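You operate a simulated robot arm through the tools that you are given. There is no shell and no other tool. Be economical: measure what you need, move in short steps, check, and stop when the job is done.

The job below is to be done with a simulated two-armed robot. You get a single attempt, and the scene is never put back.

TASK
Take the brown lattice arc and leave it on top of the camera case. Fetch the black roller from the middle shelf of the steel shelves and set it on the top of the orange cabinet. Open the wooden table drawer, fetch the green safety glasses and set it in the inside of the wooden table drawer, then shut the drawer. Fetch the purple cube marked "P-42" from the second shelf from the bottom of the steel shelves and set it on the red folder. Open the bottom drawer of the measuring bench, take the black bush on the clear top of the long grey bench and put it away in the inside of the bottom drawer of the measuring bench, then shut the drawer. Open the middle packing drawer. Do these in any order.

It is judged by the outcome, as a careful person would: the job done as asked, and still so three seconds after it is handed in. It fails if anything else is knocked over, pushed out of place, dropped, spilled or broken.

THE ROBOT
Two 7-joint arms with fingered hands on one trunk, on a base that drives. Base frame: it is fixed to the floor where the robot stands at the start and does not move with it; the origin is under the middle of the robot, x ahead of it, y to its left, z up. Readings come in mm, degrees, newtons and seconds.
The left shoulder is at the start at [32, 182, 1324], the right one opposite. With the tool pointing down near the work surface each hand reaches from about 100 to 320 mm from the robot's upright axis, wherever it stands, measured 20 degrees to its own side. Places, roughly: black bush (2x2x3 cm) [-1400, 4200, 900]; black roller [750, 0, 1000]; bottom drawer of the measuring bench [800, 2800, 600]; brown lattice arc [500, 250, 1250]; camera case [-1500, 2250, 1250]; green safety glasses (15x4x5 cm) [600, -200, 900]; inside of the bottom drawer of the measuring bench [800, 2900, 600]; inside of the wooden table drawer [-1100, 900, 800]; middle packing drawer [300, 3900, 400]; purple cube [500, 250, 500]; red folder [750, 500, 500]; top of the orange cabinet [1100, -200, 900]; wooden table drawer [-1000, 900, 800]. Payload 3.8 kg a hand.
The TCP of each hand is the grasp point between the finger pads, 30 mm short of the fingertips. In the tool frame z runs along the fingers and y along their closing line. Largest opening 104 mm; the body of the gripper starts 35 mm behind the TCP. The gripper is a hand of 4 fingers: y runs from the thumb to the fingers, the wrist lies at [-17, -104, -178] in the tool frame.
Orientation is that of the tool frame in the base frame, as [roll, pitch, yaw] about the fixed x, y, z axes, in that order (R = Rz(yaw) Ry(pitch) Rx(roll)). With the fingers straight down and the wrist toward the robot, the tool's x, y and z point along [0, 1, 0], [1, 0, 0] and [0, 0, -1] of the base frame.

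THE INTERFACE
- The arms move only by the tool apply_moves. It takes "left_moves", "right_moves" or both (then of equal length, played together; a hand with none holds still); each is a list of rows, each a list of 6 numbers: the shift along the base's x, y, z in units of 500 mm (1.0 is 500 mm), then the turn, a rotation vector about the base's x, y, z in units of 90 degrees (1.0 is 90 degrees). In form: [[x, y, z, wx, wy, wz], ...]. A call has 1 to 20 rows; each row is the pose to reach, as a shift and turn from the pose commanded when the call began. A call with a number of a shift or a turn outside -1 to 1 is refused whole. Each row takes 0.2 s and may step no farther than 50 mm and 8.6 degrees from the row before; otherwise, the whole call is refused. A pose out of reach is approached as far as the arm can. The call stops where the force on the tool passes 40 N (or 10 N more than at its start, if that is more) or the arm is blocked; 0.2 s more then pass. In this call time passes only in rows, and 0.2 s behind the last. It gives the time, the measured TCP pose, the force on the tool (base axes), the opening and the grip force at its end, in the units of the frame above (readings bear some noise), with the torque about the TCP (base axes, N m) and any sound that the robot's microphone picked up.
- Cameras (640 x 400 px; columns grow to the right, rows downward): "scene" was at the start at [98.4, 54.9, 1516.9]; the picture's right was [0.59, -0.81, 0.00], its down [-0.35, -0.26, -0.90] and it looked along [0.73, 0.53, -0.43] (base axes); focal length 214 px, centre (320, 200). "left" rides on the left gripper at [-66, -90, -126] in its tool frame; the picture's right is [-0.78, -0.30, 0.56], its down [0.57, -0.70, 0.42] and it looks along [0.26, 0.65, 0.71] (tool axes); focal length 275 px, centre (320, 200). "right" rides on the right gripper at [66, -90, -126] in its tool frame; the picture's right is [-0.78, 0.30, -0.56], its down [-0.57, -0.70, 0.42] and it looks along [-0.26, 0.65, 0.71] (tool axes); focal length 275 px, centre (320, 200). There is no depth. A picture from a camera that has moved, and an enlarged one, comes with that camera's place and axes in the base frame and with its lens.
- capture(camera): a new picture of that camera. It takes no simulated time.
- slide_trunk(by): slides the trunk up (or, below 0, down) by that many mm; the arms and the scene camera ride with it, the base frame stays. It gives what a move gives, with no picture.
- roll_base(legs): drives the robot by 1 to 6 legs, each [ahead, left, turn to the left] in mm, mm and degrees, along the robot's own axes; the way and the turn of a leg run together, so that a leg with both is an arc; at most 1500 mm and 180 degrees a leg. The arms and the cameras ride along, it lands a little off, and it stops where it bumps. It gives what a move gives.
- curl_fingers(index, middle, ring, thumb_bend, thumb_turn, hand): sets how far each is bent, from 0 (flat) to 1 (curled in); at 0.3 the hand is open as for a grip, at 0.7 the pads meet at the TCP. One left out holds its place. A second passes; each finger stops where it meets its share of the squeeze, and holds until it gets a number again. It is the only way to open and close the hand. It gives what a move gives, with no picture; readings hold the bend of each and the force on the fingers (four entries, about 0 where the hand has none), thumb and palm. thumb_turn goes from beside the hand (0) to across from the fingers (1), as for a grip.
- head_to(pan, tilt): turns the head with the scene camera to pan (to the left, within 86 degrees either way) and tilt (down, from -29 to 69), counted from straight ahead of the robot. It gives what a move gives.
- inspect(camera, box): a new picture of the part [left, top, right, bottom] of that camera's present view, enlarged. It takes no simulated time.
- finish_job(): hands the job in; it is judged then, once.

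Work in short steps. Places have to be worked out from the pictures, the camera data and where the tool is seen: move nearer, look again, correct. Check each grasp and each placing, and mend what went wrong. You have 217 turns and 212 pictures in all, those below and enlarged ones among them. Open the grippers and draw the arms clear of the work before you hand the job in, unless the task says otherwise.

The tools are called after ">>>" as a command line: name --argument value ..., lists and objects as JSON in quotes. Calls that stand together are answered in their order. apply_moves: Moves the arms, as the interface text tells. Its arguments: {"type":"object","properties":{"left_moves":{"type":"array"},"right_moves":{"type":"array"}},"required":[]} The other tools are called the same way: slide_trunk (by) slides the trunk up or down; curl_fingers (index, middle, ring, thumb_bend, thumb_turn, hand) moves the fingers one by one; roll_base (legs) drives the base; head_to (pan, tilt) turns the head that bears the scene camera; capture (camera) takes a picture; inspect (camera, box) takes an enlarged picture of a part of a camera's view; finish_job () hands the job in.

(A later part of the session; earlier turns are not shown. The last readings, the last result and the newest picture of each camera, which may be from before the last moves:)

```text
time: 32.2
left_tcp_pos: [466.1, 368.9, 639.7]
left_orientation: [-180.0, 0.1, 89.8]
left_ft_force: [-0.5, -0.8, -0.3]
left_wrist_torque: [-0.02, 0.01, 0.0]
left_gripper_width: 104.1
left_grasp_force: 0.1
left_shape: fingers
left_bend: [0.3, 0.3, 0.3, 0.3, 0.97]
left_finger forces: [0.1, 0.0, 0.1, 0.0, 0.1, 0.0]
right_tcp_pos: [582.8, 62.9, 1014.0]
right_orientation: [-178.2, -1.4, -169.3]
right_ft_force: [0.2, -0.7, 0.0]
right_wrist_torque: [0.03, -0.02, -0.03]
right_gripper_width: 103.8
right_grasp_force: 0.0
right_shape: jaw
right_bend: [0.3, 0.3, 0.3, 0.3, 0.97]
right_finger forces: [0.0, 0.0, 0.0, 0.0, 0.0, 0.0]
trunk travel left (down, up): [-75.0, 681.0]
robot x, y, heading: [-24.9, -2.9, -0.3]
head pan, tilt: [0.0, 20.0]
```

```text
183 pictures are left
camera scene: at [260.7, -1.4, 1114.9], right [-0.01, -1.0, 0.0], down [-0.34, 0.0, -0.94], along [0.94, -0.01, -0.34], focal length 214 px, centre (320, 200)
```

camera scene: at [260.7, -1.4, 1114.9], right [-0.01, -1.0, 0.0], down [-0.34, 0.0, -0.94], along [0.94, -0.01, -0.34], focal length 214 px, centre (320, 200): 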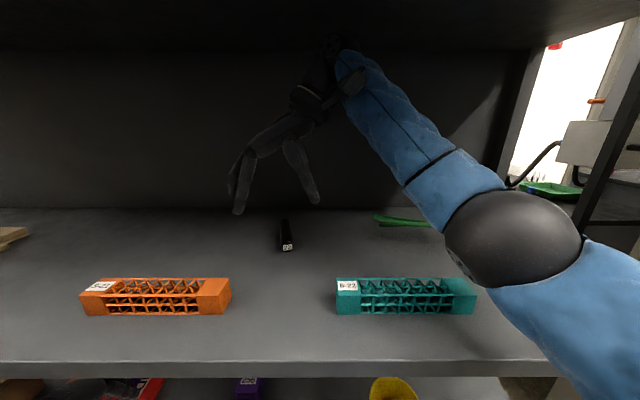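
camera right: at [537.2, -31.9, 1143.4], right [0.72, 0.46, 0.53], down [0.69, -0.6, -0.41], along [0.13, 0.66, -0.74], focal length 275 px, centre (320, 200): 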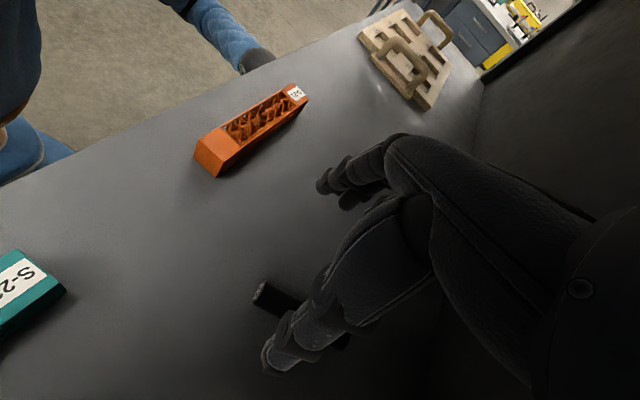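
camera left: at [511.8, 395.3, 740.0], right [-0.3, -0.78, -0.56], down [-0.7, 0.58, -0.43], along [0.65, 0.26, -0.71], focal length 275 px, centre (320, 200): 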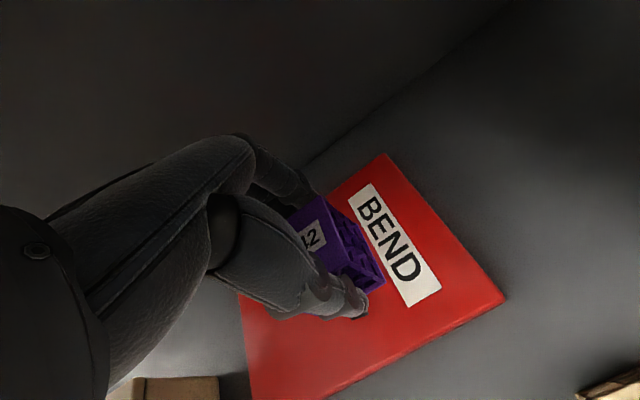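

Roller runs from [590,57] to [684,75]; centre ≈[637,66]. Move over it and descend to z≈937.

>>> apply_moves --right_moves '[[0.08, 0.006, 0, 0, 0, 0], [0.108, 0.006, -0.06, 0, 0, 0], [0.108, 0.006, -0.12, 0, 0, 0], [0.108, 0.006, -0.154, 0, 0, 0]]'

>>> capture --camera "right"

>>> inspect --camera "scene" --box '[200, 150, 392, 270]'

```text
time: 33.2
left_tcp_pos: [465.4, 368.5, 639.8]
left_orientation: [180.0, 0.1, 89.8]
left_ft_force: [-0.2, -0.3, -0.3]
left_wrist_torque: [-0.02, -0.01, -0.03]
left_gripper_width: 104.5
left_grasp_force: 0.2
left_shape: fingers
left_bend: [0.3, 0.3, 0.3, 0.3, 0.97]
left_finger forces: [0.0, 0.0, 0.1, 0.1, 0.0, 0.0]
right_tcp_pos: [635.2, 64.6, 937.2]
right_orientation: [-177.9, -1.3, -169.4]
right_ft_force: [0.4, 0.5, -0.2]
right_wrist_torque: [-0.02, -0.03, 0.04]
right_gripper_width: 104.0
right_grasp_force: 0.0
right_shape: jaw
right_bend: [0.3, 0.3, 0.3, 0.3, 0.97]
right_finger forces: [0.0, 0.0, 0.0, 0.0, 0.1, 0.0]
right hand out of reach, approached as far as the arm can: row 1, 2
trunk travel left (down, up): [-75.0, 681.0]
robot x, y, heading: [-22.4, -1.5, -0.3]
head pan, tilt: [0.0, 20.0]
```

```text
182 pictures are left
camera right: at [588.9, -30.8, 1067.1], right [0.72, 0.45, 0.53], down [0.68, -0.6, -0.41], along [0.13, 0.66, -0.74], focal length 275 px, centre (320, 200)
```

right: 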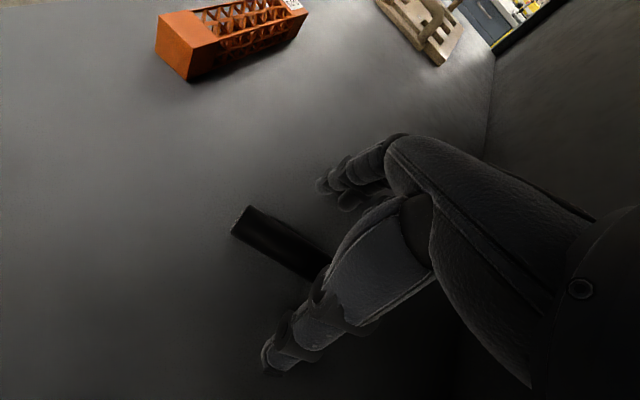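

```text
3.33 times, centred on (296, 210) of scene
camera zoom: at [259.5, -1.6, 1115.4], right [-0.01, -1.0, 0.0], down [-0.34, 0.0, -0.94], along [0.94, -0.01, -0.34], focal length 715 px, centre (400, 167)
```

zoom: 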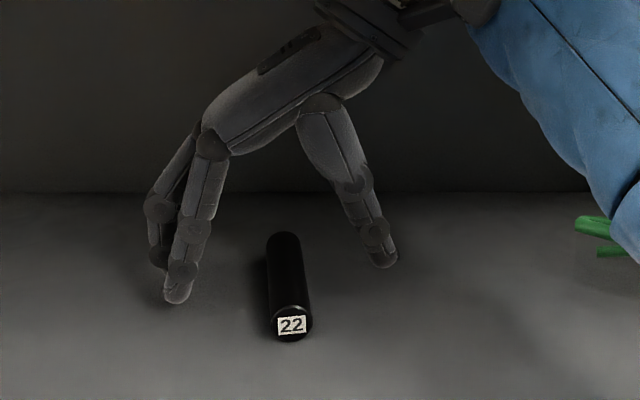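

Straddling well. Lower 7 mm and close progressively.

>>> apply_moves --right_moves '[[0, 0.002, -0.008, 0, 0, 0], [0, 0.002, -0.014, 0, 0, 0]]'

>>> curl_fingers --hand "right" --index 0.58 --middle 0.58 --ring 0.58 --thumb_bend 0.58

>>> inspect --camera "scene" --box '[200, 150, 392, 270]'

>>> capture --camera "right"

```text
time: 33.8
left_tcp_pos: [465.3, 367.1, 642.3]
left_orientation: [179.9, 0.1, 89.8]
left_ft_force: [0.1, 0.0, 0.6]
left_wrist_torque: [0.02, -0.02, 0.02]
left_gripper_width: 104.6
left_grasp_force: 0.1
left_shape: fingers
left_bend: [0.3, 0.3, 0.3, 0.3, 0.97]
left_finger forces: [0.0, 0.1, 0.1, 0.0, 0.0, 0.0]
right_tcp_pos: [632.8, 65.1, 936.1]
right_orientation: [-178.1, -0.9, -169.5]
right_ft_force: [-0.3, 1.3, -0.5]
right_wrist_torque: [-0.12, -0.04, -0.01]
right_gripper_width: 103.8
right_grasp_force: 0.0
right_shape: jaw
right_bend: [0.3, 0.3, 0.3, 0.3, 0.97]
right_finger forces: [0.1, 0.1, 0.0, 0.1, 0.0, 0.1]
trunk travel left (down, up): [-75.0, 681.0]
robot x, y, heading: [-22.2, 1.6, -0.2]
head pan, tilt: [0.0, 20.0]
```

```text
time: 34.8
left_tcp_pos: [464.1, 369.1, 641.2]
left_orientation: [179.7, 0.2, 89.8]
left_ft_force: [-0.1, -0.2, -0.2]
left_wrist_torque: [0.04, 0.0, 0.01]
left_gripper_width: 104.2
left_grasp_force: 0.1
left_shape: fingers
left_bend: [0.3, 0.3, 0.3, 0.3, 0.97]
left_finger forces: [0.1, 0.0, 0.0, 0.0, 0.1, 0.0]
right_tcp_pos: [630.1, 69.1, 934.9]
right_orientation: [-178.2, -0.9, -169.2]
right_ft_force: [-5.1, 8.1, 21.3]
right_wrist_torque: [0.89, -0.03, 0.21]
right_gripper_width: 36.7
right_grasp_force: 11.4
right_shape: fingers
right_bend: [0.56, 0.52, 0.57, 0.57, 0.97]
right_finger forces: [0.4, 21.6, 0.4, 0.0, 0.0, 0.0]
trunk travel left (down, up): [-75.0, 681.0]
robot x, y, heading: [-24.0, -0.1, -0.3]
head pan, tilt: [0.0, 20.0]
```

```text
3.33 times, centred on (296, 210) of scene
camera zoom: at [256.3, -0.4, 1116.2], right [-0.01, -1.0, 0.0], down [-0.34, 0.0, -0.94], along [0.94, -0.01, -0.34], focal length 715 px, centre (400, 167)
```

zoom: 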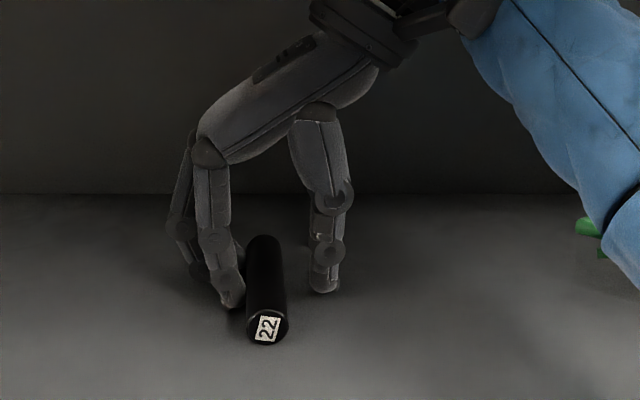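

```text
179 pictures are left
camera right: at [585.1, -27.2, 1064.0], right [0.71, 0.45, 0.54], down [0.69, -0.6, -0.41], along [0.13, 0.66, -0.74], focal length 275 px, centre (320, 200)
```

right: 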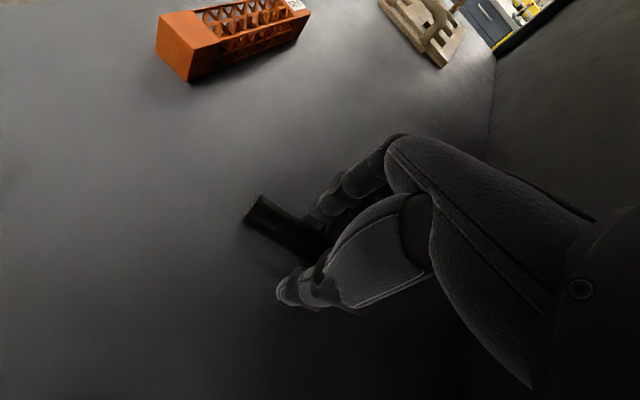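

The middle finger is pressing on the shelf (21 N up), so the shelf is a little higher than thought. I raise 8 mm, then close further.

>>> apply_moves --right_moves '[[0, 0, 0.016, 0, 0, 0], [0, 0.008, 0.016, 0, 0, 0]]'

>>> curl_fingers --hand "right" --index 0.63 --middle 0.63 --ring 0.63 --thumb_bend 0.63

>>> inspect --camera "scene" --box '[200, 150, 392, 270]'

```text
time: 35.4
left_tcp_pos: [465.8, 367.8, 638.8]
left_orientation: [-180.0, 0.1, 89.7]
left_ft_force: [0.4, 0.3, -0.1]
left_wrist_torque: [0.03, -0.04, 0.05]
left_gripper_width: 104.3
left_grasp_force: 0.1
left_shape: fingers
left_bend: [0.3, 0.3, 0.3, 0.3, 0.97]
left_finger forces: [0.1, 0.0, 0.0, 0.0, 0.0, 0.0]
right_tcp_pos: [635.7, 69.5, 935.2]
right_orientation: [-177.9, -1.8, -169.6]
right_ft_force: [-1.5, 0.8, 4.4]
right_wrist_torque: [0.12, -0.03, 0.05]
right_gripper_width: 36.3
right_grasp_force: 2.5
right_shape: fingers
right_bend: [0.57, 0.56, 0.57, 0.57, 0.97]
right_finger forces: [0.0, 4.8, 0.0, 0.1, 0.1, 0.0]
trunk travel left (down, up): [-75.0, 681.0]
robot x, y, heading: [-17.8, -1.8, -0.5]
head pan, tilt: [0.0, 20.0]
```

```text
time: 36.4
left_tcp_pos: [466.2, 368.8, 638.4]
left_orientation: [-179.9, 0.1, 89.9]
left_ft_force: [0.7, -0.1, -0.2]
left_wrist_torque: [0.01, -0.01, 0.04]
left_gripper_width: 104.5
left_grasp_force: 0.1
left_shape: fingers
left_bend: [0.3, 0.3, 0.3, 0.3, 0.97]
left_finger forces: [0.0, 0.0, 0.1, 0.0, 0.0, 0.0]
right_tcp_pos: [635.4, 71.0, 937.3]
right_orientation: [-178.2, -1.5, -169.4]
right_ft_force: [0.5, 0.4, 0.7]
right_wrist_torque: [-0.02, 0.01, 0.01]
right_gripper_width: 21.7
right_grasp_force: 0.7
right_shape: fingers
right_bend: [0.62, 0.63, 0.63, 0.62, 0.97]
right_finger forces: [0.4, 0.0, 0.1, 0.1, 0.5, 0.0]
trunk travel left (down, up): [-75.0, 681.0]
robot x, y, heading: [-22.9, 0.4, -0.6]
head pan, tilt: [0.0, 20.0]
```

```text
3.33 times, centred on (296, 210) of scene
camera zoom: at [261.0, -1.6, 1114.8], right [-0.01, -1.0, 0.0], down [-0.34, 0.0, -0.94], along [0.94, -0.01, -0.34], focal length 715 px, centre (400, 167)
```

zoom: 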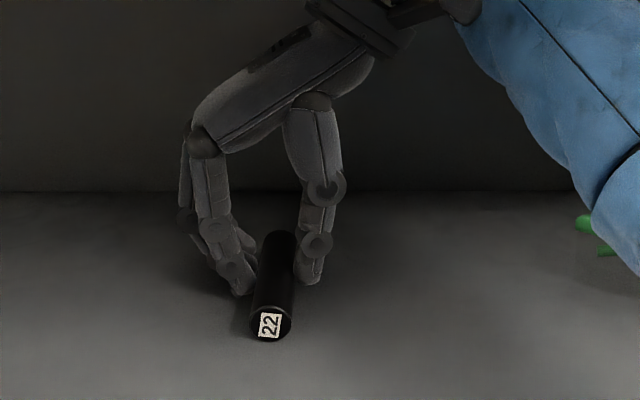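

>>> curl_fingers --hand "right" --index 0.7 --middle 0.7 --ring 0.7 --thumb_bend 0.7

>>> apply_moves --right_moves '[[0, 0, 0.02, 0, 0, 0], [0, 0, 0.06, 0, 0, 0], [0, 0, 0.1, 0, 0, 0]]'

>>> inspect --camera "scene" --box '[200, 150, 392, 270]'

>>> capture --camera "right"

```text
time: 37.4
left_tcp_pos: [466.2, 369.2, 638.6]
left_orientation: [-179.9, 0.1, 89.8]
left_ft_force: [-0.1, -0.1, -0.4]
left_wrist_torque: [0.01, 0.0, 0.01]
left_gripper_width: 104.2
left_grasp_force: 0.0
left_shape: fingers
left_bend: [0.3, 0.3, 0.3, 0.3, 0.97]
left_finger forces: [0.0, 0.1, 0.0, 0.0, 0.0, 0.1]
right_tcp_pos: [635.6, 71.8, 937.2]
right_orientation: [-178.2, -1.6, -169.5]
right_ft_force: [0.5, -0.2, 0.1]
right_wrist_torque: [0.01, -0.01, 0.03]
right_gripper_width: 19.0
right_grasp_force: 6.3
right_shape: fingers
right_bend: [0.65, 0.67, 0.7, 0.63, 0.96]
right_finger forces: [4.0, 2.6, 0.2, 0.0, 6.5, 0.0]
trunk travel left (down, up): [-75.0, 681.0]
robot x, y, heading: [-19.6, -4.7, -0.3]
head pan, tilt: [0.0, 20.0]
```

```text
time: 38.2
left_tcp_pos: [466.8, 368.4, 638.1]
left_orientation: [-179.9, 0.1, 89.8]
left_ft_force: [1.5, -1.1, -0.7]
left_wrist_torque: [0.02, 0.0, 0.03]
left_gripper_width: 104.3
left_grasp_force: 0.1
left_shape: fingers
left_bend: [0.3, 0.3, 0.3, 0.3, 0.97]
left_finger forces: [0.0, 0.0, 0.0, 0.1, 0.1, 0.0]
right_tcp_pos: [625.4, 61.8, 974.1]
right_orientation: [-178.3, -1.6, -169.5]
right_ft_force: [0.0, 0.3, -2.6]
right_wrist_torque: [0.03, 0.01, 0.02]
right_gripper_width: 19.0
right_grasp_force: 6.4
right_shape: fingers
right_bend: [0.65, 0.67, 0.7, 0.63, 0.96]
right_finger forces: [4.0, 2.6, 0.1, 0.0, 6.2, 0.0]
right hand out of reach, approached as far as the arm can: row 2, 3
trunk travel left (down, up): [-75.0, 681.0]
robot x, y, heading: [-21.4, -0.4, -0.4]
head pan, tilt: [0.0, 20.0]
```

```text
3.33 times, centred on (296, 210) of scene
camera zoom: at [261.3, -1.6, 1114.7], right [-0.01, -1.0, 0.0], down [-0.34, 0.0, -0.94], along [0.94, -0.01, -0.34], focal length 715 px, centre (400, 167)
```

zoom: 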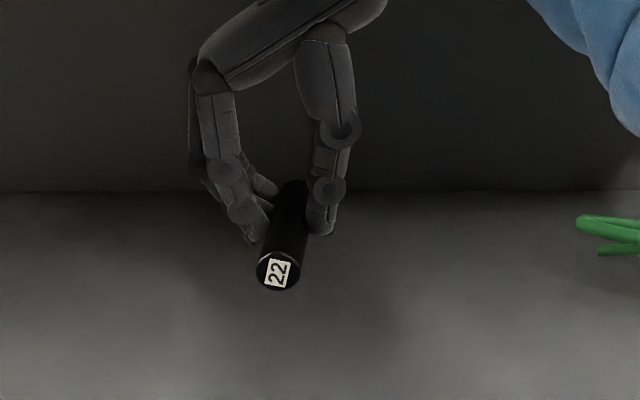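

```text
176 pictures are left
camera right: at [581.4, -34.8, 1103.8], right [0.72, 0.45, 0.53], down [0.68, -0.6, -0.42], along [0.13, 0.66, -0.74], focal length 275 px, centre (320, 200)
```

right: 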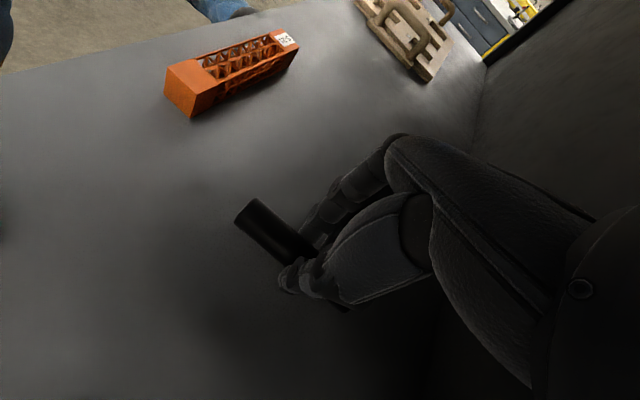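

Roller is held. Retract the right hand toward the shelf mouth, then back the base out.

>>> apply_moves --right_moves '[[-0.08, 0, 0.02, 0, 0, 0], [-0.16, -0.02, 0.03, 0, 0, 0], [-0.24, -0.05, 0.03, 0, 0, 0], [-0.32, -0.08, 0.03, 0, 0, 0], [-0.38, -0.1, 0.03, 0, 0, 0]]'

>>> roll_base --legs '[[-450, 0, 0]]'

>>> slide_trunk --by 300

>>> capture --camera "scene"

```text
time: 39.4
left_tcp_pos: [468.3, 368.3, 634.8]
left_orientation: [-179.7, 0.0, 89.7]
left_ft_force: [0.1, 1.0, 0.0]
left_wrist_torque: [0.02, 0.02, 0.01]
left_gripper_width: 104.5
left_grasp_force: 0.0
left_shape: fingers
left_bend: [0.3, 0.3, 0.3, 0.3, 0.97]
left_finger forces: [0.1, 0.0, 0.0, 0.0, 0.1, 0.0]
right_tcp_pos: [587.9, 63.3, 1040.0]
right_orientation: [-178.3, -3.1, -169.5]
right_ft_force: [-0.3, 0.1, 0.0]
right_wrist_torque: [-0.02, 0.01, 0.0]
right_gripper_width: 3.3
right_grasp_force: 0.0
right_shape: fingers
right_bend: [0.7, 0.7, 0.7, 0.7, 0.97]
right_finger forces: [0.0, 0.0, 0.0, 0.0, 0.0, 0.0]
right hand out of reach, approached as far as the arm can: row 1, 2, 3, 4, 5
trunk travel left (down, up): [-75.0, 681.0]
robot x, y, heading: [-22.7, -4.4, -0.1]
head pan, tilt: [0.0, 20.0]
```

```text
time: 42.0
left_tcp_pos: [30.5, 370.3, 638.7]
left_orientation: [-180.0, 0.0, 89.7]
left_ft_force: [-0.3, 0.9, -0.2]
left_wrist_torque: [-0.01, 0.0, 0.02]
left_gripper_width: 104.3
left_grasp_force: 0.1
left_shape: fingers
left_bend: [0.3, 0.3, 0.3, 0.3, 0.97]
left_finger forces: [0.1, 0.0, 0.0, 0.0, 0.0, 0.0]
right_tcp_pos: [145.4, 66.3, 1052.7]
right_orientation: [-178.2, -1.5, -169.5]
right_ft_force: [0.5, 0.4, 0.3]
right_wrist_torque: [0.01, -0.01, 0.01]
right_gripper_width: 3.0
right_grasp_force: 0.0
right_shape: fingers
right_bend: [0.7, 0.7, 0.7, 0.7, 0.97]
right_finger forces: [0.1, 0.0, 0.1, 0.1, 0.1, 0.1]
trunk travel left (down, up): [-75.0, 681.0]
robot x, y, heading: [-456.7, 4.3, -0.4]
head pan, tilt: [0.0, 20.0]
```

```text
time: 45.0
left_tcp_pos: [31.8, 369.3, 938.6]
left_orientation: [-179.9, 0.1, 89.7]
left_ft_force: [0.1, -0.3, 0.5]
left_wrist_torque: [-0.01, 0.02, 0.0]
left_gripper_width: 104.2
left_grasp_force: 0.1
left_shape: fingers
left_bend: [0.3, 0.3, 0.3, 0.3, 0.97]
left_finger forces: [0.0, 0.0, 0.0, 0.1, 0.0, 0.0]
right_tcp_pos: [-18.7, 66.0, 1482.0]
right_orientation: [-174.8, 15.2, -169.1]
right_ft_force: [-0.3, -0.3, -0.2]
right_wrist_torque: [0.0, 0.01, 0.01]
right_gripper_width: 3.1
right_grasp_force: 0.0
right_shape: fingers
right_bend: [0.7, 0.7, 0.7, 0.7, 0.97]
right_finger forces: [0.0, 0.1, 0.0, 0.0, 0.0, 0.1]
trunk travel left (down, up): [-375.0, 381.0]
robot x, y, heading: [-459.0, 0.4, -0.4]
head pan, tilt: [0.0, 20.0]
```

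```text
175 pictures are left
camera scene: at [-317.9, 1.7, 1425.4], right [-0.01, -1.0, 0.0], down [-0.34, 0.0, -0.94], along [0.94, -0.01, -0.34], focal length 214 px, centre (320, 200)
```

scene: 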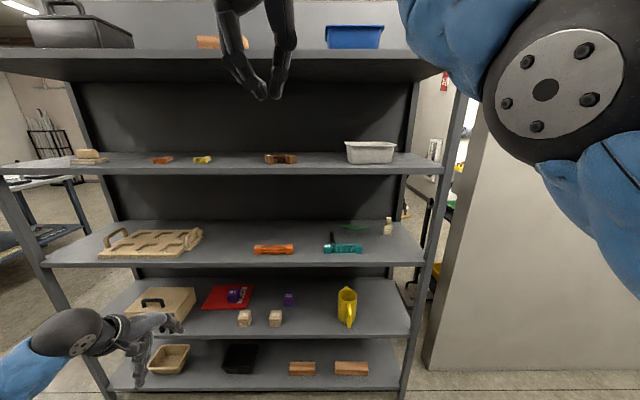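

The roller slipped out — the retract path was "out of reach" and drifted. It seems to lie by the teal bar; I inspect.

>>> inspect --camera "scene" --box '[230, 200, 422, 320]'

```text
3.33 times, centred on (326, 260) of scene
camera zoom: at [-317.9, 1.7, 1425.4], right [-0.01, -1.0, 0.0], down [-0.34, 0.0, -0.94], along [0.94, -0.01, -0.34], focal length 715 px, centre (300, 0)
```

zoom: 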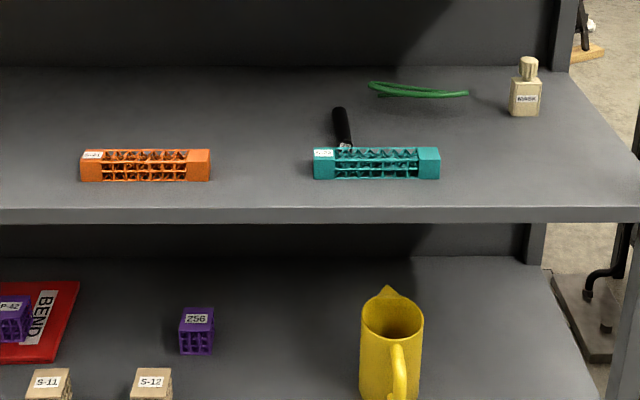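

Roller now lies behind the teal bar at ≈x 511–610, y −66, along x, nothing disturbed. I'll lower the trunk again, preset the right-arm pose outside the shelf, and use base/trunk motion for insertion and removal.

>>> slide_trunk --by -300

>>> curl_fingers --hand "right" --index 0.3 --middle 0.3 --ring 0.3 --thumb_bend 0.3

>>> capture --camera "scene"

```text
time: 48.0
left_tcp_pos: [30.6, 370.8, 638.9]
left_orientation: [180.0, 0.1, 89.6]
left_ft_force: [0.0, 0.6, 0.7]
left_wrist_torque: [0.0, 0.01, -0.01]
left_gripper_width: 104.3
left_grasp_force: 0.1
left_shape: fingers
left_bend: [0.3, 0.3, 0.3, 0.3, 0.97]
left_finger forces: [0.0, 0.0, 0.1, 0.0, 0.1, 0.0]
right_tcp_pos: [-20.4, 67.4, 1183.4]
right_orientation: [-174.9, 15.3, -169.2]
right_ft_force: [0.1, 0.2, 0.0]
right_wrist_torque: [-0.02, -0.01, -0.01]
right_gripper_width: 2.7
right_grasp_force: 0.0
right_shape: fingers
right_bend: [0.7, 0.7, 0.7, 0.7, 0.97]
right_finger forces: [0.0, 0.0, 0.0, 0.0, 0.0, 0.1]
trunk travel left (down, up): [-75.0, 681.0]
robot x, y, heading: [-455.7, 0.1, -0.3]
head pan, tilt: [0.0, 20.0]
```

```text
time: 49.0
left_tcp_pos: [31.5, 370.3, 637.9]
left_orientation: [-179.9, 0.0, 89.6]
left_ft_force: [-0.3, 0.2, -0.5]
left_wrist_torque: [-0.01, 0.02, -0.02]
left_gripper_width: 104.7
left_grasp_force: 0.0
left_shape: fingers
left_bend: [0.3, 0.3, 0.3, 0.3, 0.97]
left_finger forces: [0.1, 0.0, 0.0, 0.0, 0.1, 0.0]
right_tcp_pos: [-19.5, 67.4, 1182.7]
right_orientation: [-174.9, 15.1, -169.1]
right_ft_force: [0.4, -0.4, -0.4]
right_wrist_torque: [0.0, -0.02, -0.02]
right_gripper_width: 104.4
right_grasp_force: 0.0
right_shape: fingers
right_bend: [0.3, 0.3, 0.3, 0.3, 0.97]
right_finger forces: [0.0, 0.1, 0.0, 0.1, 0.0, 0.0]
trunk travel left (down, up): [-75.0, 681.0]
robot x, y, heading: [-457.4, 1.6, -0.4]
head pan, tilt: [0.0, 20.0]
```

```text
173 pictures are left
camera scene: at [-174.9, 0.7, 1114.8], right [-0.01, -1.0, 0.0], down [-0.34, 0.0, -0.94], along [0.94, -0.01, -0.34], focal length 214 px, centre (320, 200)
```

scene: 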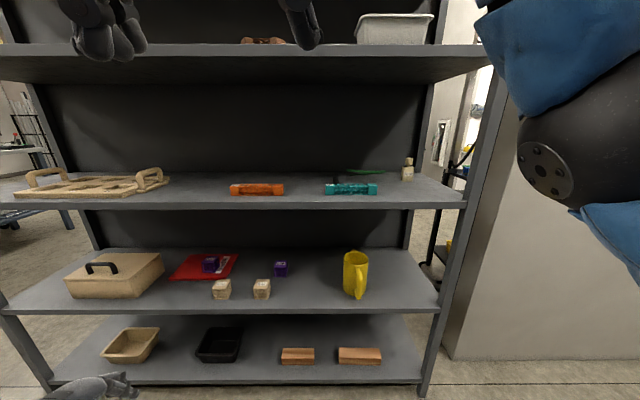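

Preset the right hand to a level, yaw‑180 pose in front of the shelf.

>>> apply_moves --right_moves '[[0.06, -0.05, -0.03, 0.01, 0.03, -0.02], [0.12, -0.1, -0.09, 0.02, 0.06, -0.04], [0.18, -0.14, -0.15, 0.03, 0.09, -0.06], [0.22, -0.18, -0.22, 0.04, 0.12, -0.08], [0.26, -0.23, -0.29, 0.05, 0.15, -0.09], [0.286, -0.266, -0.366, 0.05, 0.168, -0.1]]'

>>> capture --camera "scene"

```text
time: 50.4
left_tcp_pos: [31.6, 371.0, 638.0]
left_orientation: [-179.8, 0.1, 89.7]
left_ft_force: [-0.3, -0.4, 1.1]
left_wrist_torque: [0.0, -0.03, 0.01]
left_gripper_width: 104.4
left_grasp_force: 0.1
left_shape: fingers
left_bend: [0.3, 0.3, 0.3, 0.3, 0.97]
left_finger forces: [0.0, 0.0, 0.1, 0.0, 0.1, 0.0]
right_tcp_pos: [124.6, -65.7, 999.7]
right_orientation: [179.0, 0.5, -179.1]
right_ft_force: [0.5, -0.1, -1.0]
right_wrist_torque: [0.03, 0.0, 0.0]
right_gripper_width: 104.4
right_grasp_force: 0.0
right_shape: fingers
right_bend: [0.3, 0.3, 0.3, 0.3, 0.97]
right_finger forces: [0.0, 0.0, 0.0, 0.1, 0.1, 0.0]
trunk travel left (down, up): [-75.0, 681.0]
robot x, y, heading: [-456.5, 1.6, -0.4]
head pan, tilt: [0.0, 20.0]
```

```text
172 pictures are left
camera scene: at [-174.5, 0.5, 1114.7], right [-0.01, -1.0, 0.0], down [-0.34, 0.0, -0.94], along [0.94, -0.01, -0.34], focal length 214 px, centre (320, 200)
```

scene: 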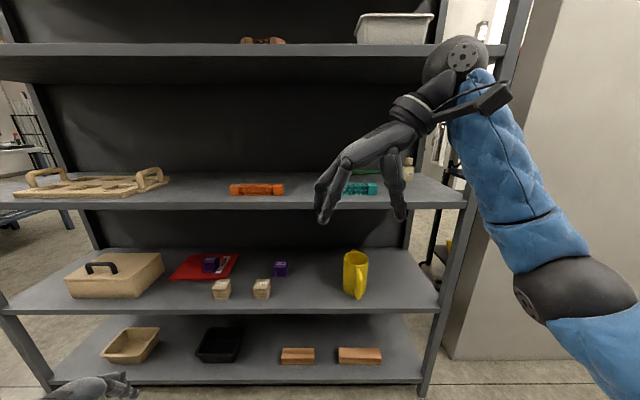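

The elbow would sit too low to clear the shelf lip. I raise the trunk 150 mm and extend the hand lower/farther so the arm is flatter.

>>> slide_trunk --by 150

>>> apply_moves --right_moves '[[0.03, 0, -0.08, 0, 0, 0], [0.06, 0, -0.16, 0, 0, 0], [0.1, 0, -0.24, 0, 0, 0], [0.12, 0, -0.3, 0, 0, 0]]'

>>> capture --camera "scene"

```text
time: 52.2
left_tcp_pos: [32.1, 370.8, 787.7]
left_orientation: [-179.8, 0.1, 89.7]
left_ft_force: [-0.4, -1.0, -0.6]
left_wrist_torque: [0.0, 0.01, 0.0]
left_gripper_width: 104.4
left_grasp_force: 0.0
left_shape: fingers
left_bend: [0.3, 0.3, 0.3, 0.3, 0.97]
left_finger forces: [0.0, 0.0, 0.0, 0.0, 0.0, 0.1]
right_tcp_pos: [124.8, -65.1, 1148.7]
right_orientation: [178.9, 0.5, -179.1]
right_ft_force: [-0.2, 0.1, -0.5]
right_wrist_torque: [-0.02, 0.05, 0.04]
right_gripper_width: 104.2
right_grasp_force: 0.3
right_shape: fingers
right_bend: [0.3, 0.3, 0.3, 0.3, 0.97]
right_finger forces: [0.0, 0.1, 0.0, 0.1, 0.0, 0.1]
trunk travel left (down, up): [-225.0, 531.0]
robot x, y, heading: [-458.2, 0.2, -0.4]
head pan, tilt: [0.0, 20.0]
```

```text
time: 53.2
left_tcp_pos: [32.1, 370.3, 788.6]
left_orientation: [-179.9, 0.0, 89.7]
left_ft_force: [1.0, 0.8, -0.3]
left_wrist_torque: [0.04, 0.02, 0.0]
left_gripper_width: 104.4
left_grasp_force: 0.1
left_shape: fingers
left_bend: [0.3, 0.3, 0.3, 0.3, 0.97]
left_finger forces: [0.0, 0.0, 0.1, 0.1, 0.0, 0.1]
right_tcp_pos: [183.7, -68.5, 999.1]
right_orientation: [179.0, 0.6, -179.1]
right_ft_force: [-0.1, -0.8, -0.2]
right_wrist_torque: [0.04, 0.02, 0.04]
right_gripper_width: 104.1
right_grasp_force: 0.0
right_shape: fingers
right_bend: [0.3, 0.3, 0.3, 0.3, 0.97]
right_finger forces: [0.1, 0.1, 0.1, 0.1, 0.0, 0.1]
trunk travel left (down, up): [-225.0, 531.0]
robot x, y, heading: [-458.3, 1.3, -0.5]
head pan, tilt: [0.0, 20.0]
```

```text
171 pictures are left
camera scene: at [-259.6, 1.2, 1272.6], right [-0.01, -1.0, 0.0], down [-0.34, 0.0, -0.94], along [0.94, -0.01, -0.34], focal length 214 px, centre (320, 200)
```

scene: 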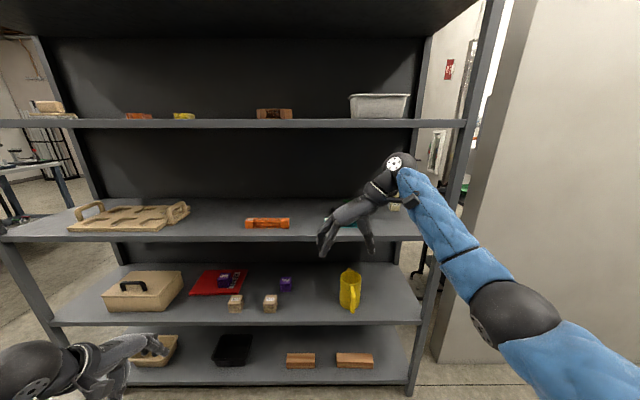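

Right arm pose good (elbow ≈1040 high). Raise the left hand out of the shelf level before driving in.

>>> apply_moves --left_moves '[[0, 0.03, 0.09, 0, 0, 0], [0, 0.06, 0.18, 0, 0, 0], [-0.02, 0.1, 0.27, 0, 0, 0], [-0.04, 0.14, 0.36, 0, 0, 0], [-0.06, 0.18, 0.45, 0, 0, 0], [-0.06, 0.2, 0.54, 0, 0, 0], [-0.06, 0.2, 0.62, 0, 0, 0]]'

>>> roll_base --legs '[[375, 0, 0]]'

>>> capture --camera "scene"

>>> capture --camera "right"

```text
refused: row 3 steps farther than a row can; nothing moved
```

```text
time: 55.9
left_tcp_pos: [403.1, 364.3, 782.7]
left_orientation: [-178.8, 0.1, 89.4]
left_ft_force: [-1.7, 0.8, -2.1]
left_wrist_torque: [-0.08, -0.07, 0.03]
left_gripper_width: 104.4
left_grasp_force: 1.2
left_shape: fingers
left_bend: [0.3, 0.3, 0.3, 0.3, 0.97]
left_finger forces: [0.0, 0.0, 0.1, 0.1, 0.0, 2.3]
right_tcp_pos: [557.7, -72.7, 1000.0]
right_orientation: [178.9, 0.5, -179.2]
right_ft_force: [-0.6, 1.1, -0.4]
right_wrist_torque: [0.04, -0.02, -0.01]
right_gripper_width: 104.0
right_grasp_force: 0.0
right_shape: fingers
right_bend: [0.3, 0.3, 0.3, 0.3, 0.97]
right_finger forces: [0.0, 0.0, 0.1, 0.0, 0.0, 0.1]
trunk travel left (down, up): [-225.0, 531.0]
robot x, y, heading: [-82.9, -0.8, -0.6]
head pan, tilt: [0.0, 20.0]
stopped in leg 1: the force on the tool passed its limit at 41 N (the readings are from after the stop); the commanded pose is now the measured one
```

```text
170 pictures are left
camera scene: at [115.5, -2.7, 1272.8], right [-0.01, -1.0, 0.0], down [-0.34, 0.0, -0.94], along [0.94, -0.01, -0.34], focal length 214 px, centre (320, 200)
```

scene: 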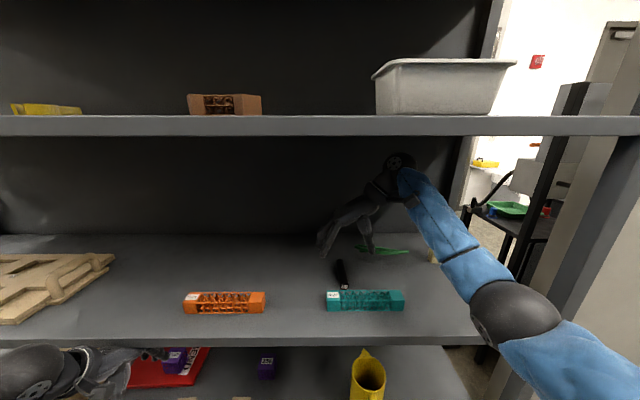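

```text
169 pictures are left
camera right: at [492.5, -166.5, 1122.6], right [0.77, 0.3, 0.57], down [0.59, -0.69, -0.43], along [0.26, 0.66, -0.7], focal length 275 px, centre (320, 200)
```

right: 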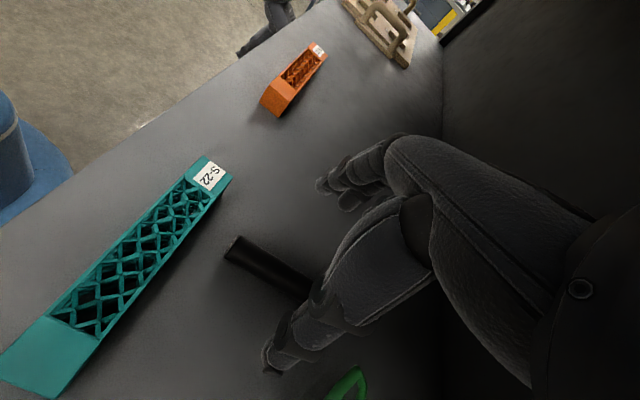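

The left move had been refused (step too big) and the left palm touched the shelf front at the end of the drive — no harm visible. I pull the left hand back, and lower the right hand around the roller.

>>> apply_moves --left_moves '[[-0.03, 0, -0.01, 0, 0, 0], [-0.06, 0, -0.02, 0, 0, 0], [-0.1, 0, -0.04, 0, 0, 0]]' --right_moves '[[0.01, 0.016, -0.04, 0, 0, 0], [0.01, 0.016, -0.08, 0, 0, 0], [0.01, 0.016, -0.12, 0, 0, 0]]'

>>> inspect --camera "scene" --box '[260, 200, 452, 320]'

>>> capture --camera "right"

```text
time: 56.7
left_tcp_pos: [352.8, 364.7, 761.3]
left_orientation: [-178.8, 0.3, 89.4]
left_ft_force: [-0.3, -0.4, -0.4]
left_wrist_torque: [0.01, 0.02, -0.02]
left_gripper_width: 104.4
left_grasp_force: 0.0
left_shape: fingers
left_bend: [0.3, 0.3, 0.3, 0.3, 0.97]
left_finger forces: [0.0, 0.1, 0.1, 0.1, 0.0, 0.1]
right_tcp_pos: [562.3, -63.9, 939.3]
right_orientation: [179.0, 0.5, -179.2]
right_ft_force: [0.1, 0.2, 0.0]
right_wrist_torque: [0.01, -0.04, -0.01]
right_gripper_width: 104.1
right_grasp_force: 0.1
right_shape: fingers
right_bend: [0.3, 0.3, 0.3, 0.3, 0.97]
right_finger forces: [0.0, 0.0, 0.0, 0.0, 0.1, 0.0]
trunk travel left (down, up): [-225.0, 531.0]
robot x, y, heading: [-81.8, 1.3, -0.5]
head pan, tilt: [0.0, 20.0]
```

```text
3.33 times, centred on (356, 260) of scene
camera zoom: at [115.5, -2.9, 1272.7], right [-0.01, -1.0, 0.0], down [-0.34, 0.0, -0.94], along [0.94, -0.01, -0.34], focal length 715 px, centre (200, 0)
```

zoom: 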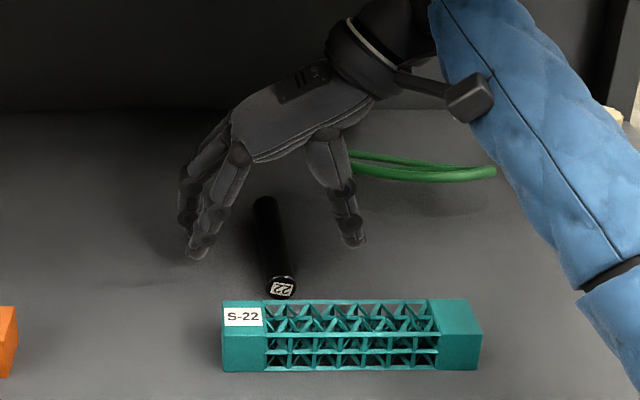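

```text
167 pictures are left
camera right: at [497.3, -157.9, 1061.9], right [0.77, 0.3, 0.57], down [0.59, -0.69, -0.43], along [0.26, 0.66, -0.7], focal length 275 px, centre (320, 200)
```

right: 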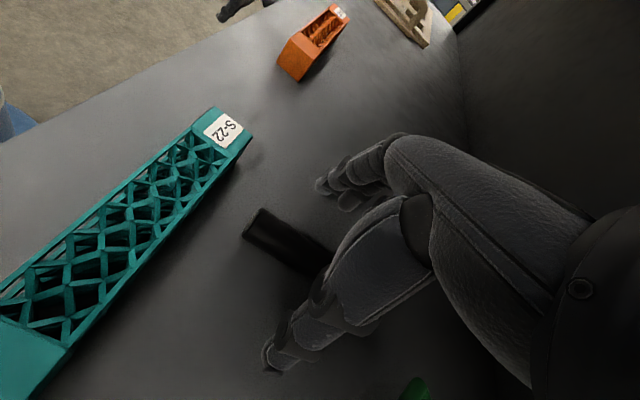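

>>> curl_fingers --hand "right" --index 0.6 --middle 0.6 --ring 0.6 --thumb_bend 0.6

>>> inspect --camera "scene" --box '[260, 200, 452, 320]'

```text
time: 57.7
left_tcp_pos: [353.1, 365.1, 760.8]
left_orientation: [-178.8, 0.2, 89.3]
left_ft_force: [-0.2, 0.8, -0.8]
left_wrist_torque: [0.01, -0.02, 0.03]
left_gripper_width: 104.4
left_grasp_force: 0.0
left_shape: fingers
left_bend: [0.3, 0.3, 0.3, 0.3, 0.97]
left_finger forces: [0.0, 0.0, 0.0, 0.0, 0.0, 0.0]
right_tcp_pos: [560.8, -64.6, 938.8]
right_orientation: [179.0, 0.6, -179.2]
right_ft_force: [-0.1, -0.3, -0.7]
right_wrist_torque: [0.0, 0.01, -0.02]
right_gripper_width: 28.6
right_grasp_force: 0.2
right_shape: fingers
right_bend: [0.6, 0.6, 0.6, 0.6, 0.97]
right_finger forces: [0.0, 0.0, 0.0, 0.0, 0.0, 0.0]
trunk travel left (down, up): [-225.0, 531.0]
robot x, y, heading: [-80.0, -0.2, -0.5]
head pan, tilt: [0.0, 20.0]
```

```text
3.33 times, centred on (356, 260) of scene
camera zoom: at [115.5, -2.8, 1272.6], right [-0.01, -1.0, 0.0], down [-0.34, 0.0, -0.94], along [0.94, -0.01, -0.34], focal length 715 px, centre (200, 0)
```

zoom: 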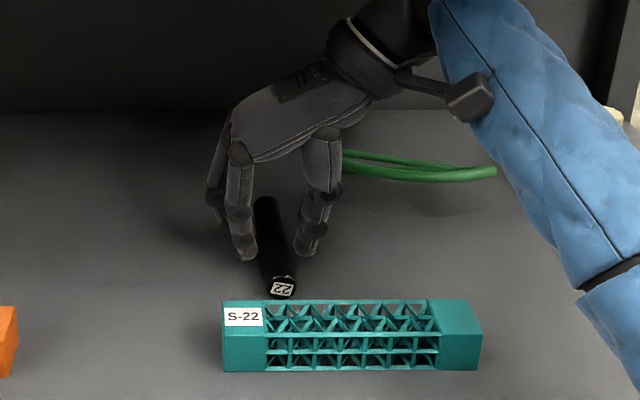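

>>> apply_moves --right_moves '[[0, 0, -0.006, 0, 0, 0]]'

>>> curl_fingers --hand "right" --index 0.75 --middle 0.75 --ring 0.75 --thumb_bend 0.75

>>> inspect --camera "scene" --box '[260, 200, 452, 320]'

```text
time: 58.1
left_tcp_pos: [352.6, 363.6, 761.1]
left_orientation: [-178.9, 0.2, 89.4]
left_ft_force: [-0.4, -0.3, 0.0]
left_wrist_torque: [-0.01, -0.01, 0.01]
left_gripper_width: 104.3
left_grasp_force: 0.2
left_shape: fingers
left_bend: [0.3, 0.3, 0.3, 0.3, 0.97]
left_finger forces: [0.0, 0.1, 0.0, 0.1, 0.1, 0.1]
right_tcp_pos: [563.0, -65.2, 936.0]
right_orientation: [179.1, 0.6, -179.3]
right_ft_force: [1.2, 1.1, 0.5]
right_wrist_torque: [-0.02, -0.01, 0.0]
right_gripper_width: 28.3
right_grasp_force: 0.0
right_shape: fingers
right_bend: [0.6, 0.6, 0.6, 0.6, 0.97]
right_finger forces: [0.1, 0.0, 0.0, 0.1, 0.0, 0.0]
trunk travel left (down, up): [-225.0, 531.0]
robot x, y, heading: [-82.9, -1.3, -0.7]
head pan, tilt: [0.0, 20.0]
```

```text
time: 59.1
left_tcp_pos: [353.3, 363.9, 760.9]
left_orientation: [-178.8, 0.1, 89.5]
left_ft_force: [0.0, 0.4, 0.6]
left_wrist_torque: [0.01, -0.03, -0.02]
left_gripper_width: 104.5
left_grasp_force: 0.2
left_shape: fingers
left_bend: [0.3, 0.3, 0.3, 0.3, 0.97]
left_finger forces: [0.0, 0.1, 0.0, 0.0, 0.1, 0.0]
right_tcp_pos: [564.2, -65.0, 935.9]
right_orientation: [179.0, 0.6, -179.2]
right_ft_force: [-0.4, -0.7, -0.6]
right_wrist_torque: [0.03, 0.01, 0.0]
right_gripper_width: 17.7
right_grasp_force: 17.2
right_shape: fingers
right_bend: [0.72, 0.73, 0.75, 0.63, 0.93]
right_finger forces: [10.0, 5.3, 1.6, 0.0, 17.4, 0.0]
trunk travel left (down, up): [-225.0, 531.0]
robot x, y, heading: [-84.1, -1.1, -0.4]
head pan, tilt: [0.0, 20.0]
```

```text
3.33 times, centred on (356, 260) of scene
camera zoom: at [115.8, -2.8, 1272.6], right [-0.01, -1.0, 0.0], down [-0.34, 0.0, -0.94], along [0.94, -0.01, -0.34], focal length 715 px, centre (200, 0)
```

zoom: 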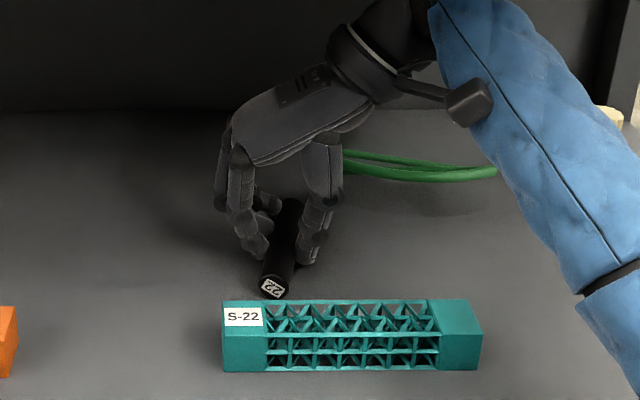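

Firm at 17 N. Lift 80 mm with the arm.

>>> apply_moves --right_moves '[[0, 0, 0.04, 0, 0, 0], [0, 0, 0.08, 0, 0, 0], [0, 0, 0.12, 0, 0, 0], [0, 0, 0.16, 0, 0, 0]]'

>>> capture --camera "scene"

```text
time: 60.1
left_tcp_pos: [353.3, 364.4, 760.0]
left_orientation: [-178.8, 0.2, 89.5]
left_ft_force: [0.4, -0.7, -0.5]
left_wrist_torque: [0.01, 0.0, 0.02]
left_gripper_width: 104.5
left_grasp_force: 0.0
left_shape: fingers
left_bend: [0.3, 0.3, 0.3, 0.3, 0.97]
left_finger forces: [0.0, 0.0, 0.0, 0.1, 0.0, 0.0]
right_tcp_pos: [563.0, -65.1, 1015.3]
right_orientation: [179.0, 0.6, -179.2]
right_ft_force: [-0.8, 0.0, -2.3]
right_wrist_torque: [-0.01, -0.02, 0.0]
right_gripper_width: 17.9
right_grasp_force: 17.4
right_shape: fingers
right_bend: [0.72, 0.73, 0.75, 0.63, 0.93]
right_finger forces: [10.1, 5.5, 1.6, 0.0, 17.4, 0.1]
trunk travel left (down, up): [-225.0, 531.0]
robot x, y, heading: [-83.3, 0.7, -0.3]
head pan, tilt: [0.0, 20.0]
```

```text
164 pictures are left
camera scene: at [115.6, -2.7, 1272.6], right [-0.01, -1.0, 0.0], down [-0.34, 0.0, -0.94], along [0.94, -0.01, -0.34], focal length 214 px, centre (320, 200)
```

scene: 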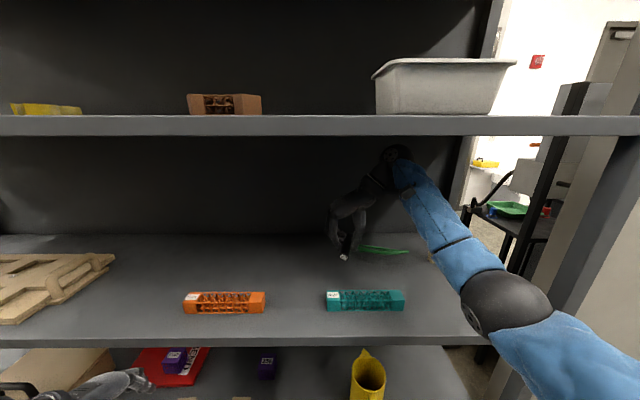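

Held securely. Back out 400 mm, and check the grip.

>>> roll_base --legs '[[-400, 0, 0]]'

>>> head_to --pan 60 --tilt 20

>>> capture --camera "scene"

```text
time: 62.6
left_tcp_pos: [-46.1, 366.6, 760.9]
left_orientation: [-178.8, 0.1, 89.0]
left_ft_force: [0.0, 0.1, -0.1]
left_wrist_torque: [-0.01, 0.0, 0.0]
left_gripper_width: 104.6
left_grasp_force: 0.1
left_shape: fingers
left_bend: [0.3, 0.3, 0.3, 0.3, 0.97]
left_finger forces: [0.0, 0.0, 0.1, 0.0, 0.0, 0.0]
right_tcp_pos: [160.3, -64.6, 1015.2]
right_orientation: [179.0, 0.6, -179.8]
right_ft_force: [-0.5, 0.4, -1.3]
right_wrist_torque: [0.02, -0.03, -0.03]
right_gripper_width: 18.0
right_grasp_force: 17.2
right_shape: fingers
right_bend: [0.72, 0.73, 0.75, 0.63, 0.93]
right_finger forces: [10.0, 5.5, 1.5, 0.1, 17.4, 0.0]
trunk travel left (down, up): [-225.0, 531.0]
robot x, y, heading: [-483.8, 5.4, -0.9]
head pan, tilt: [0.0, 20.0]
```

```text
time: 63.9
left_tcp_pos: [-48.0, 368.1, 761.3]
left_orientation: [-178.8, 0.2, 89.0]
left_ft_force: [0.6, -0.4, 0.6]
left_wrist_torque: [-0.03, -0.01, 0.02]
left_gripper_width: 104.2
left_grasp_force: 0.1
left_shape: fingers
left_bend: [0.3, 0.3, 0.3, 0.3, 0.97]
left_finger forces: [0.0, 0.1, 0.0, 0.1, 0.0, 0.0]
right_tcp_pos: [161.9, -65.1, 1015.1]
right_orientation: [179.0, 0.6, -179.7]
right_ft_force: [-0.6, 0.1, -3.0]
right_wrist_torque: [-0.02, 0.03, 0.01]
right_gripper_width: 17.8
right_grasp_force: 17.5
right_shape: fingers
right_bend: [0.72, 0.73, 0.75, 0.63, 0.93]
right_finger forces: [10.1, 5.5, 1.6, 0.0, 17.4, 0.1]
trunk travel left (down, up): [-225.0, 531.0]
robot x, y, heading: [-483.9, 0.7, -1.0]
head pan, tilt: [60.0, 20.0]
```

```text
163 pictures are left
camera scene: at [-330.7, 82.8, 1272.6], right [0.86, -0.52, 0.0], down [-0.18, -0.29, -0.94], along [0.48, 0.81, -0.34], focal length 214 px, centre (320, 200)
```

scene: 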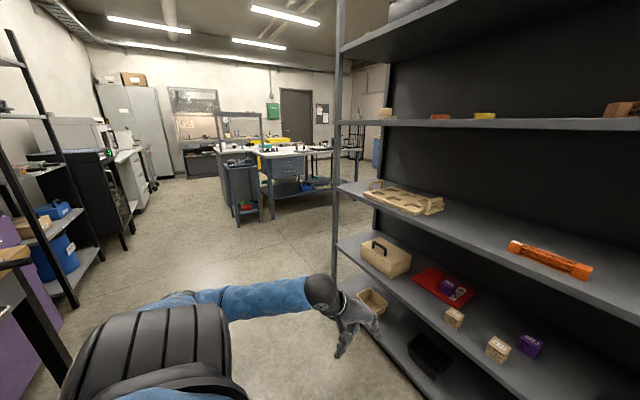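

>>> roll_base --legs '[[0, 1400, 0]]'

>>> head_to --pan -15 --tilt 20

>>> capture --camera "scene"

```text
time: 71.0
left_tcp_pos: [-57.7, 1786.9, 761.2]
left_orientation: [-178.8, 0.2, 90.9]
left_ft_force: [0.0, 0.1, 0.8]
left_wrist_torque: [0.01, 0.04, -0.01]
left_gripper_width: 104.6
left_grasp_force: 0.1
left_shape: fingers
left_bend: [0.3, 0.3, 0.3, 0.3, 0.97]
left_finger forces: [0.1, 0.0, 0.0, 0.0, 0.0, 0.0]
right_tcp_pos: [164.0, 1363.2, 1015.3]
right_orientation: [179.1, 0.7, -177.8]
right_ft_force: [0.1, -0.3, -2.8]
right_wrist_torque: [-0.03, 0.0, 0.01]
right_gripper_width: 17.8
right_grasp_force: 17.2
right_shape: fingers
right_bend: [0.72, 0.73, 0.75, 0.63, 0.93]
right_finger forces: [10.0, 5.5, 1.5, 0.1, 17.2, 0.1]
trunk travel left (down, up): [-225.0, 531.0]
robot x, y, heading: [-483.9, 1412.1, 0.7]
head pan, tilt: [60.0, 20.0]
```

```text
time: 72.4
left_tcp_pos: [-57.2, 1789.0, 760.9]
left_orientation: [-178.8, 0.2, 91.0]
left_ft_force: [0.3, 0.9, -0.5]
left_wrist_torque: [-0.02, 0.0, 0.0]
left_gripper_width: 104.6
left_grasp_force: 0.1
left_shape: fingers
left_bend: [0.3, 0.3, 0.3, 0.3, 0.97]
left_finger forces: [0.0, 0.0, 0.0, 0.0, 0.0, 0.0]
right_tcp_pos: [164.8, 1363.9, 1015.3]
right_orientation: [179.0, 0.6, -177.7]
right_ft_force: [0.1, -0.3, -2.2]
right_wrist_torque: [-0.01, -0.01, -0.02]
right_gripper_width: 18.0
right_grasp_force: 17.2
right_shape: fingers
right_bend: [0.72, 0.73, 0.75, 0.63, 0.93]
right_finger forces: [10.0, 5.5, 1.5, 0.1, 17.3, 0.0]
trunk travel left (down, up): [-225.0, 531.0]
robot x, y, heading: [-484.7, 1412.3, 0.8]
head pan, tilt: [-15.0, 20.0]
```

```text
162 pictures are left
camera scene: at [-287.7, 1390.5, 1272.6], right [-0.24, -0.97, 0.0], down [-0.33, 0.08, -0.94], along [0.91, -0.23, -0.34], focal length 214 px, centre (320, 200)
```

scene: 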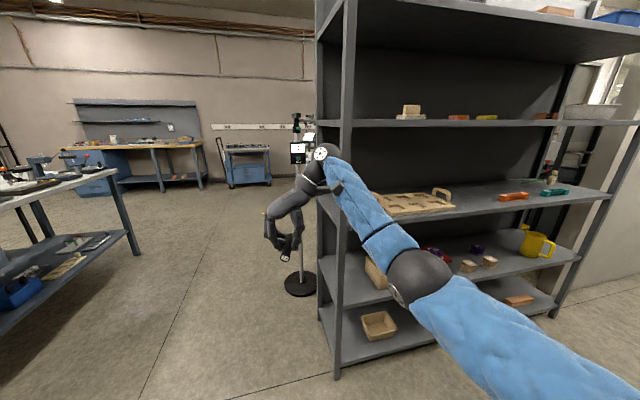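

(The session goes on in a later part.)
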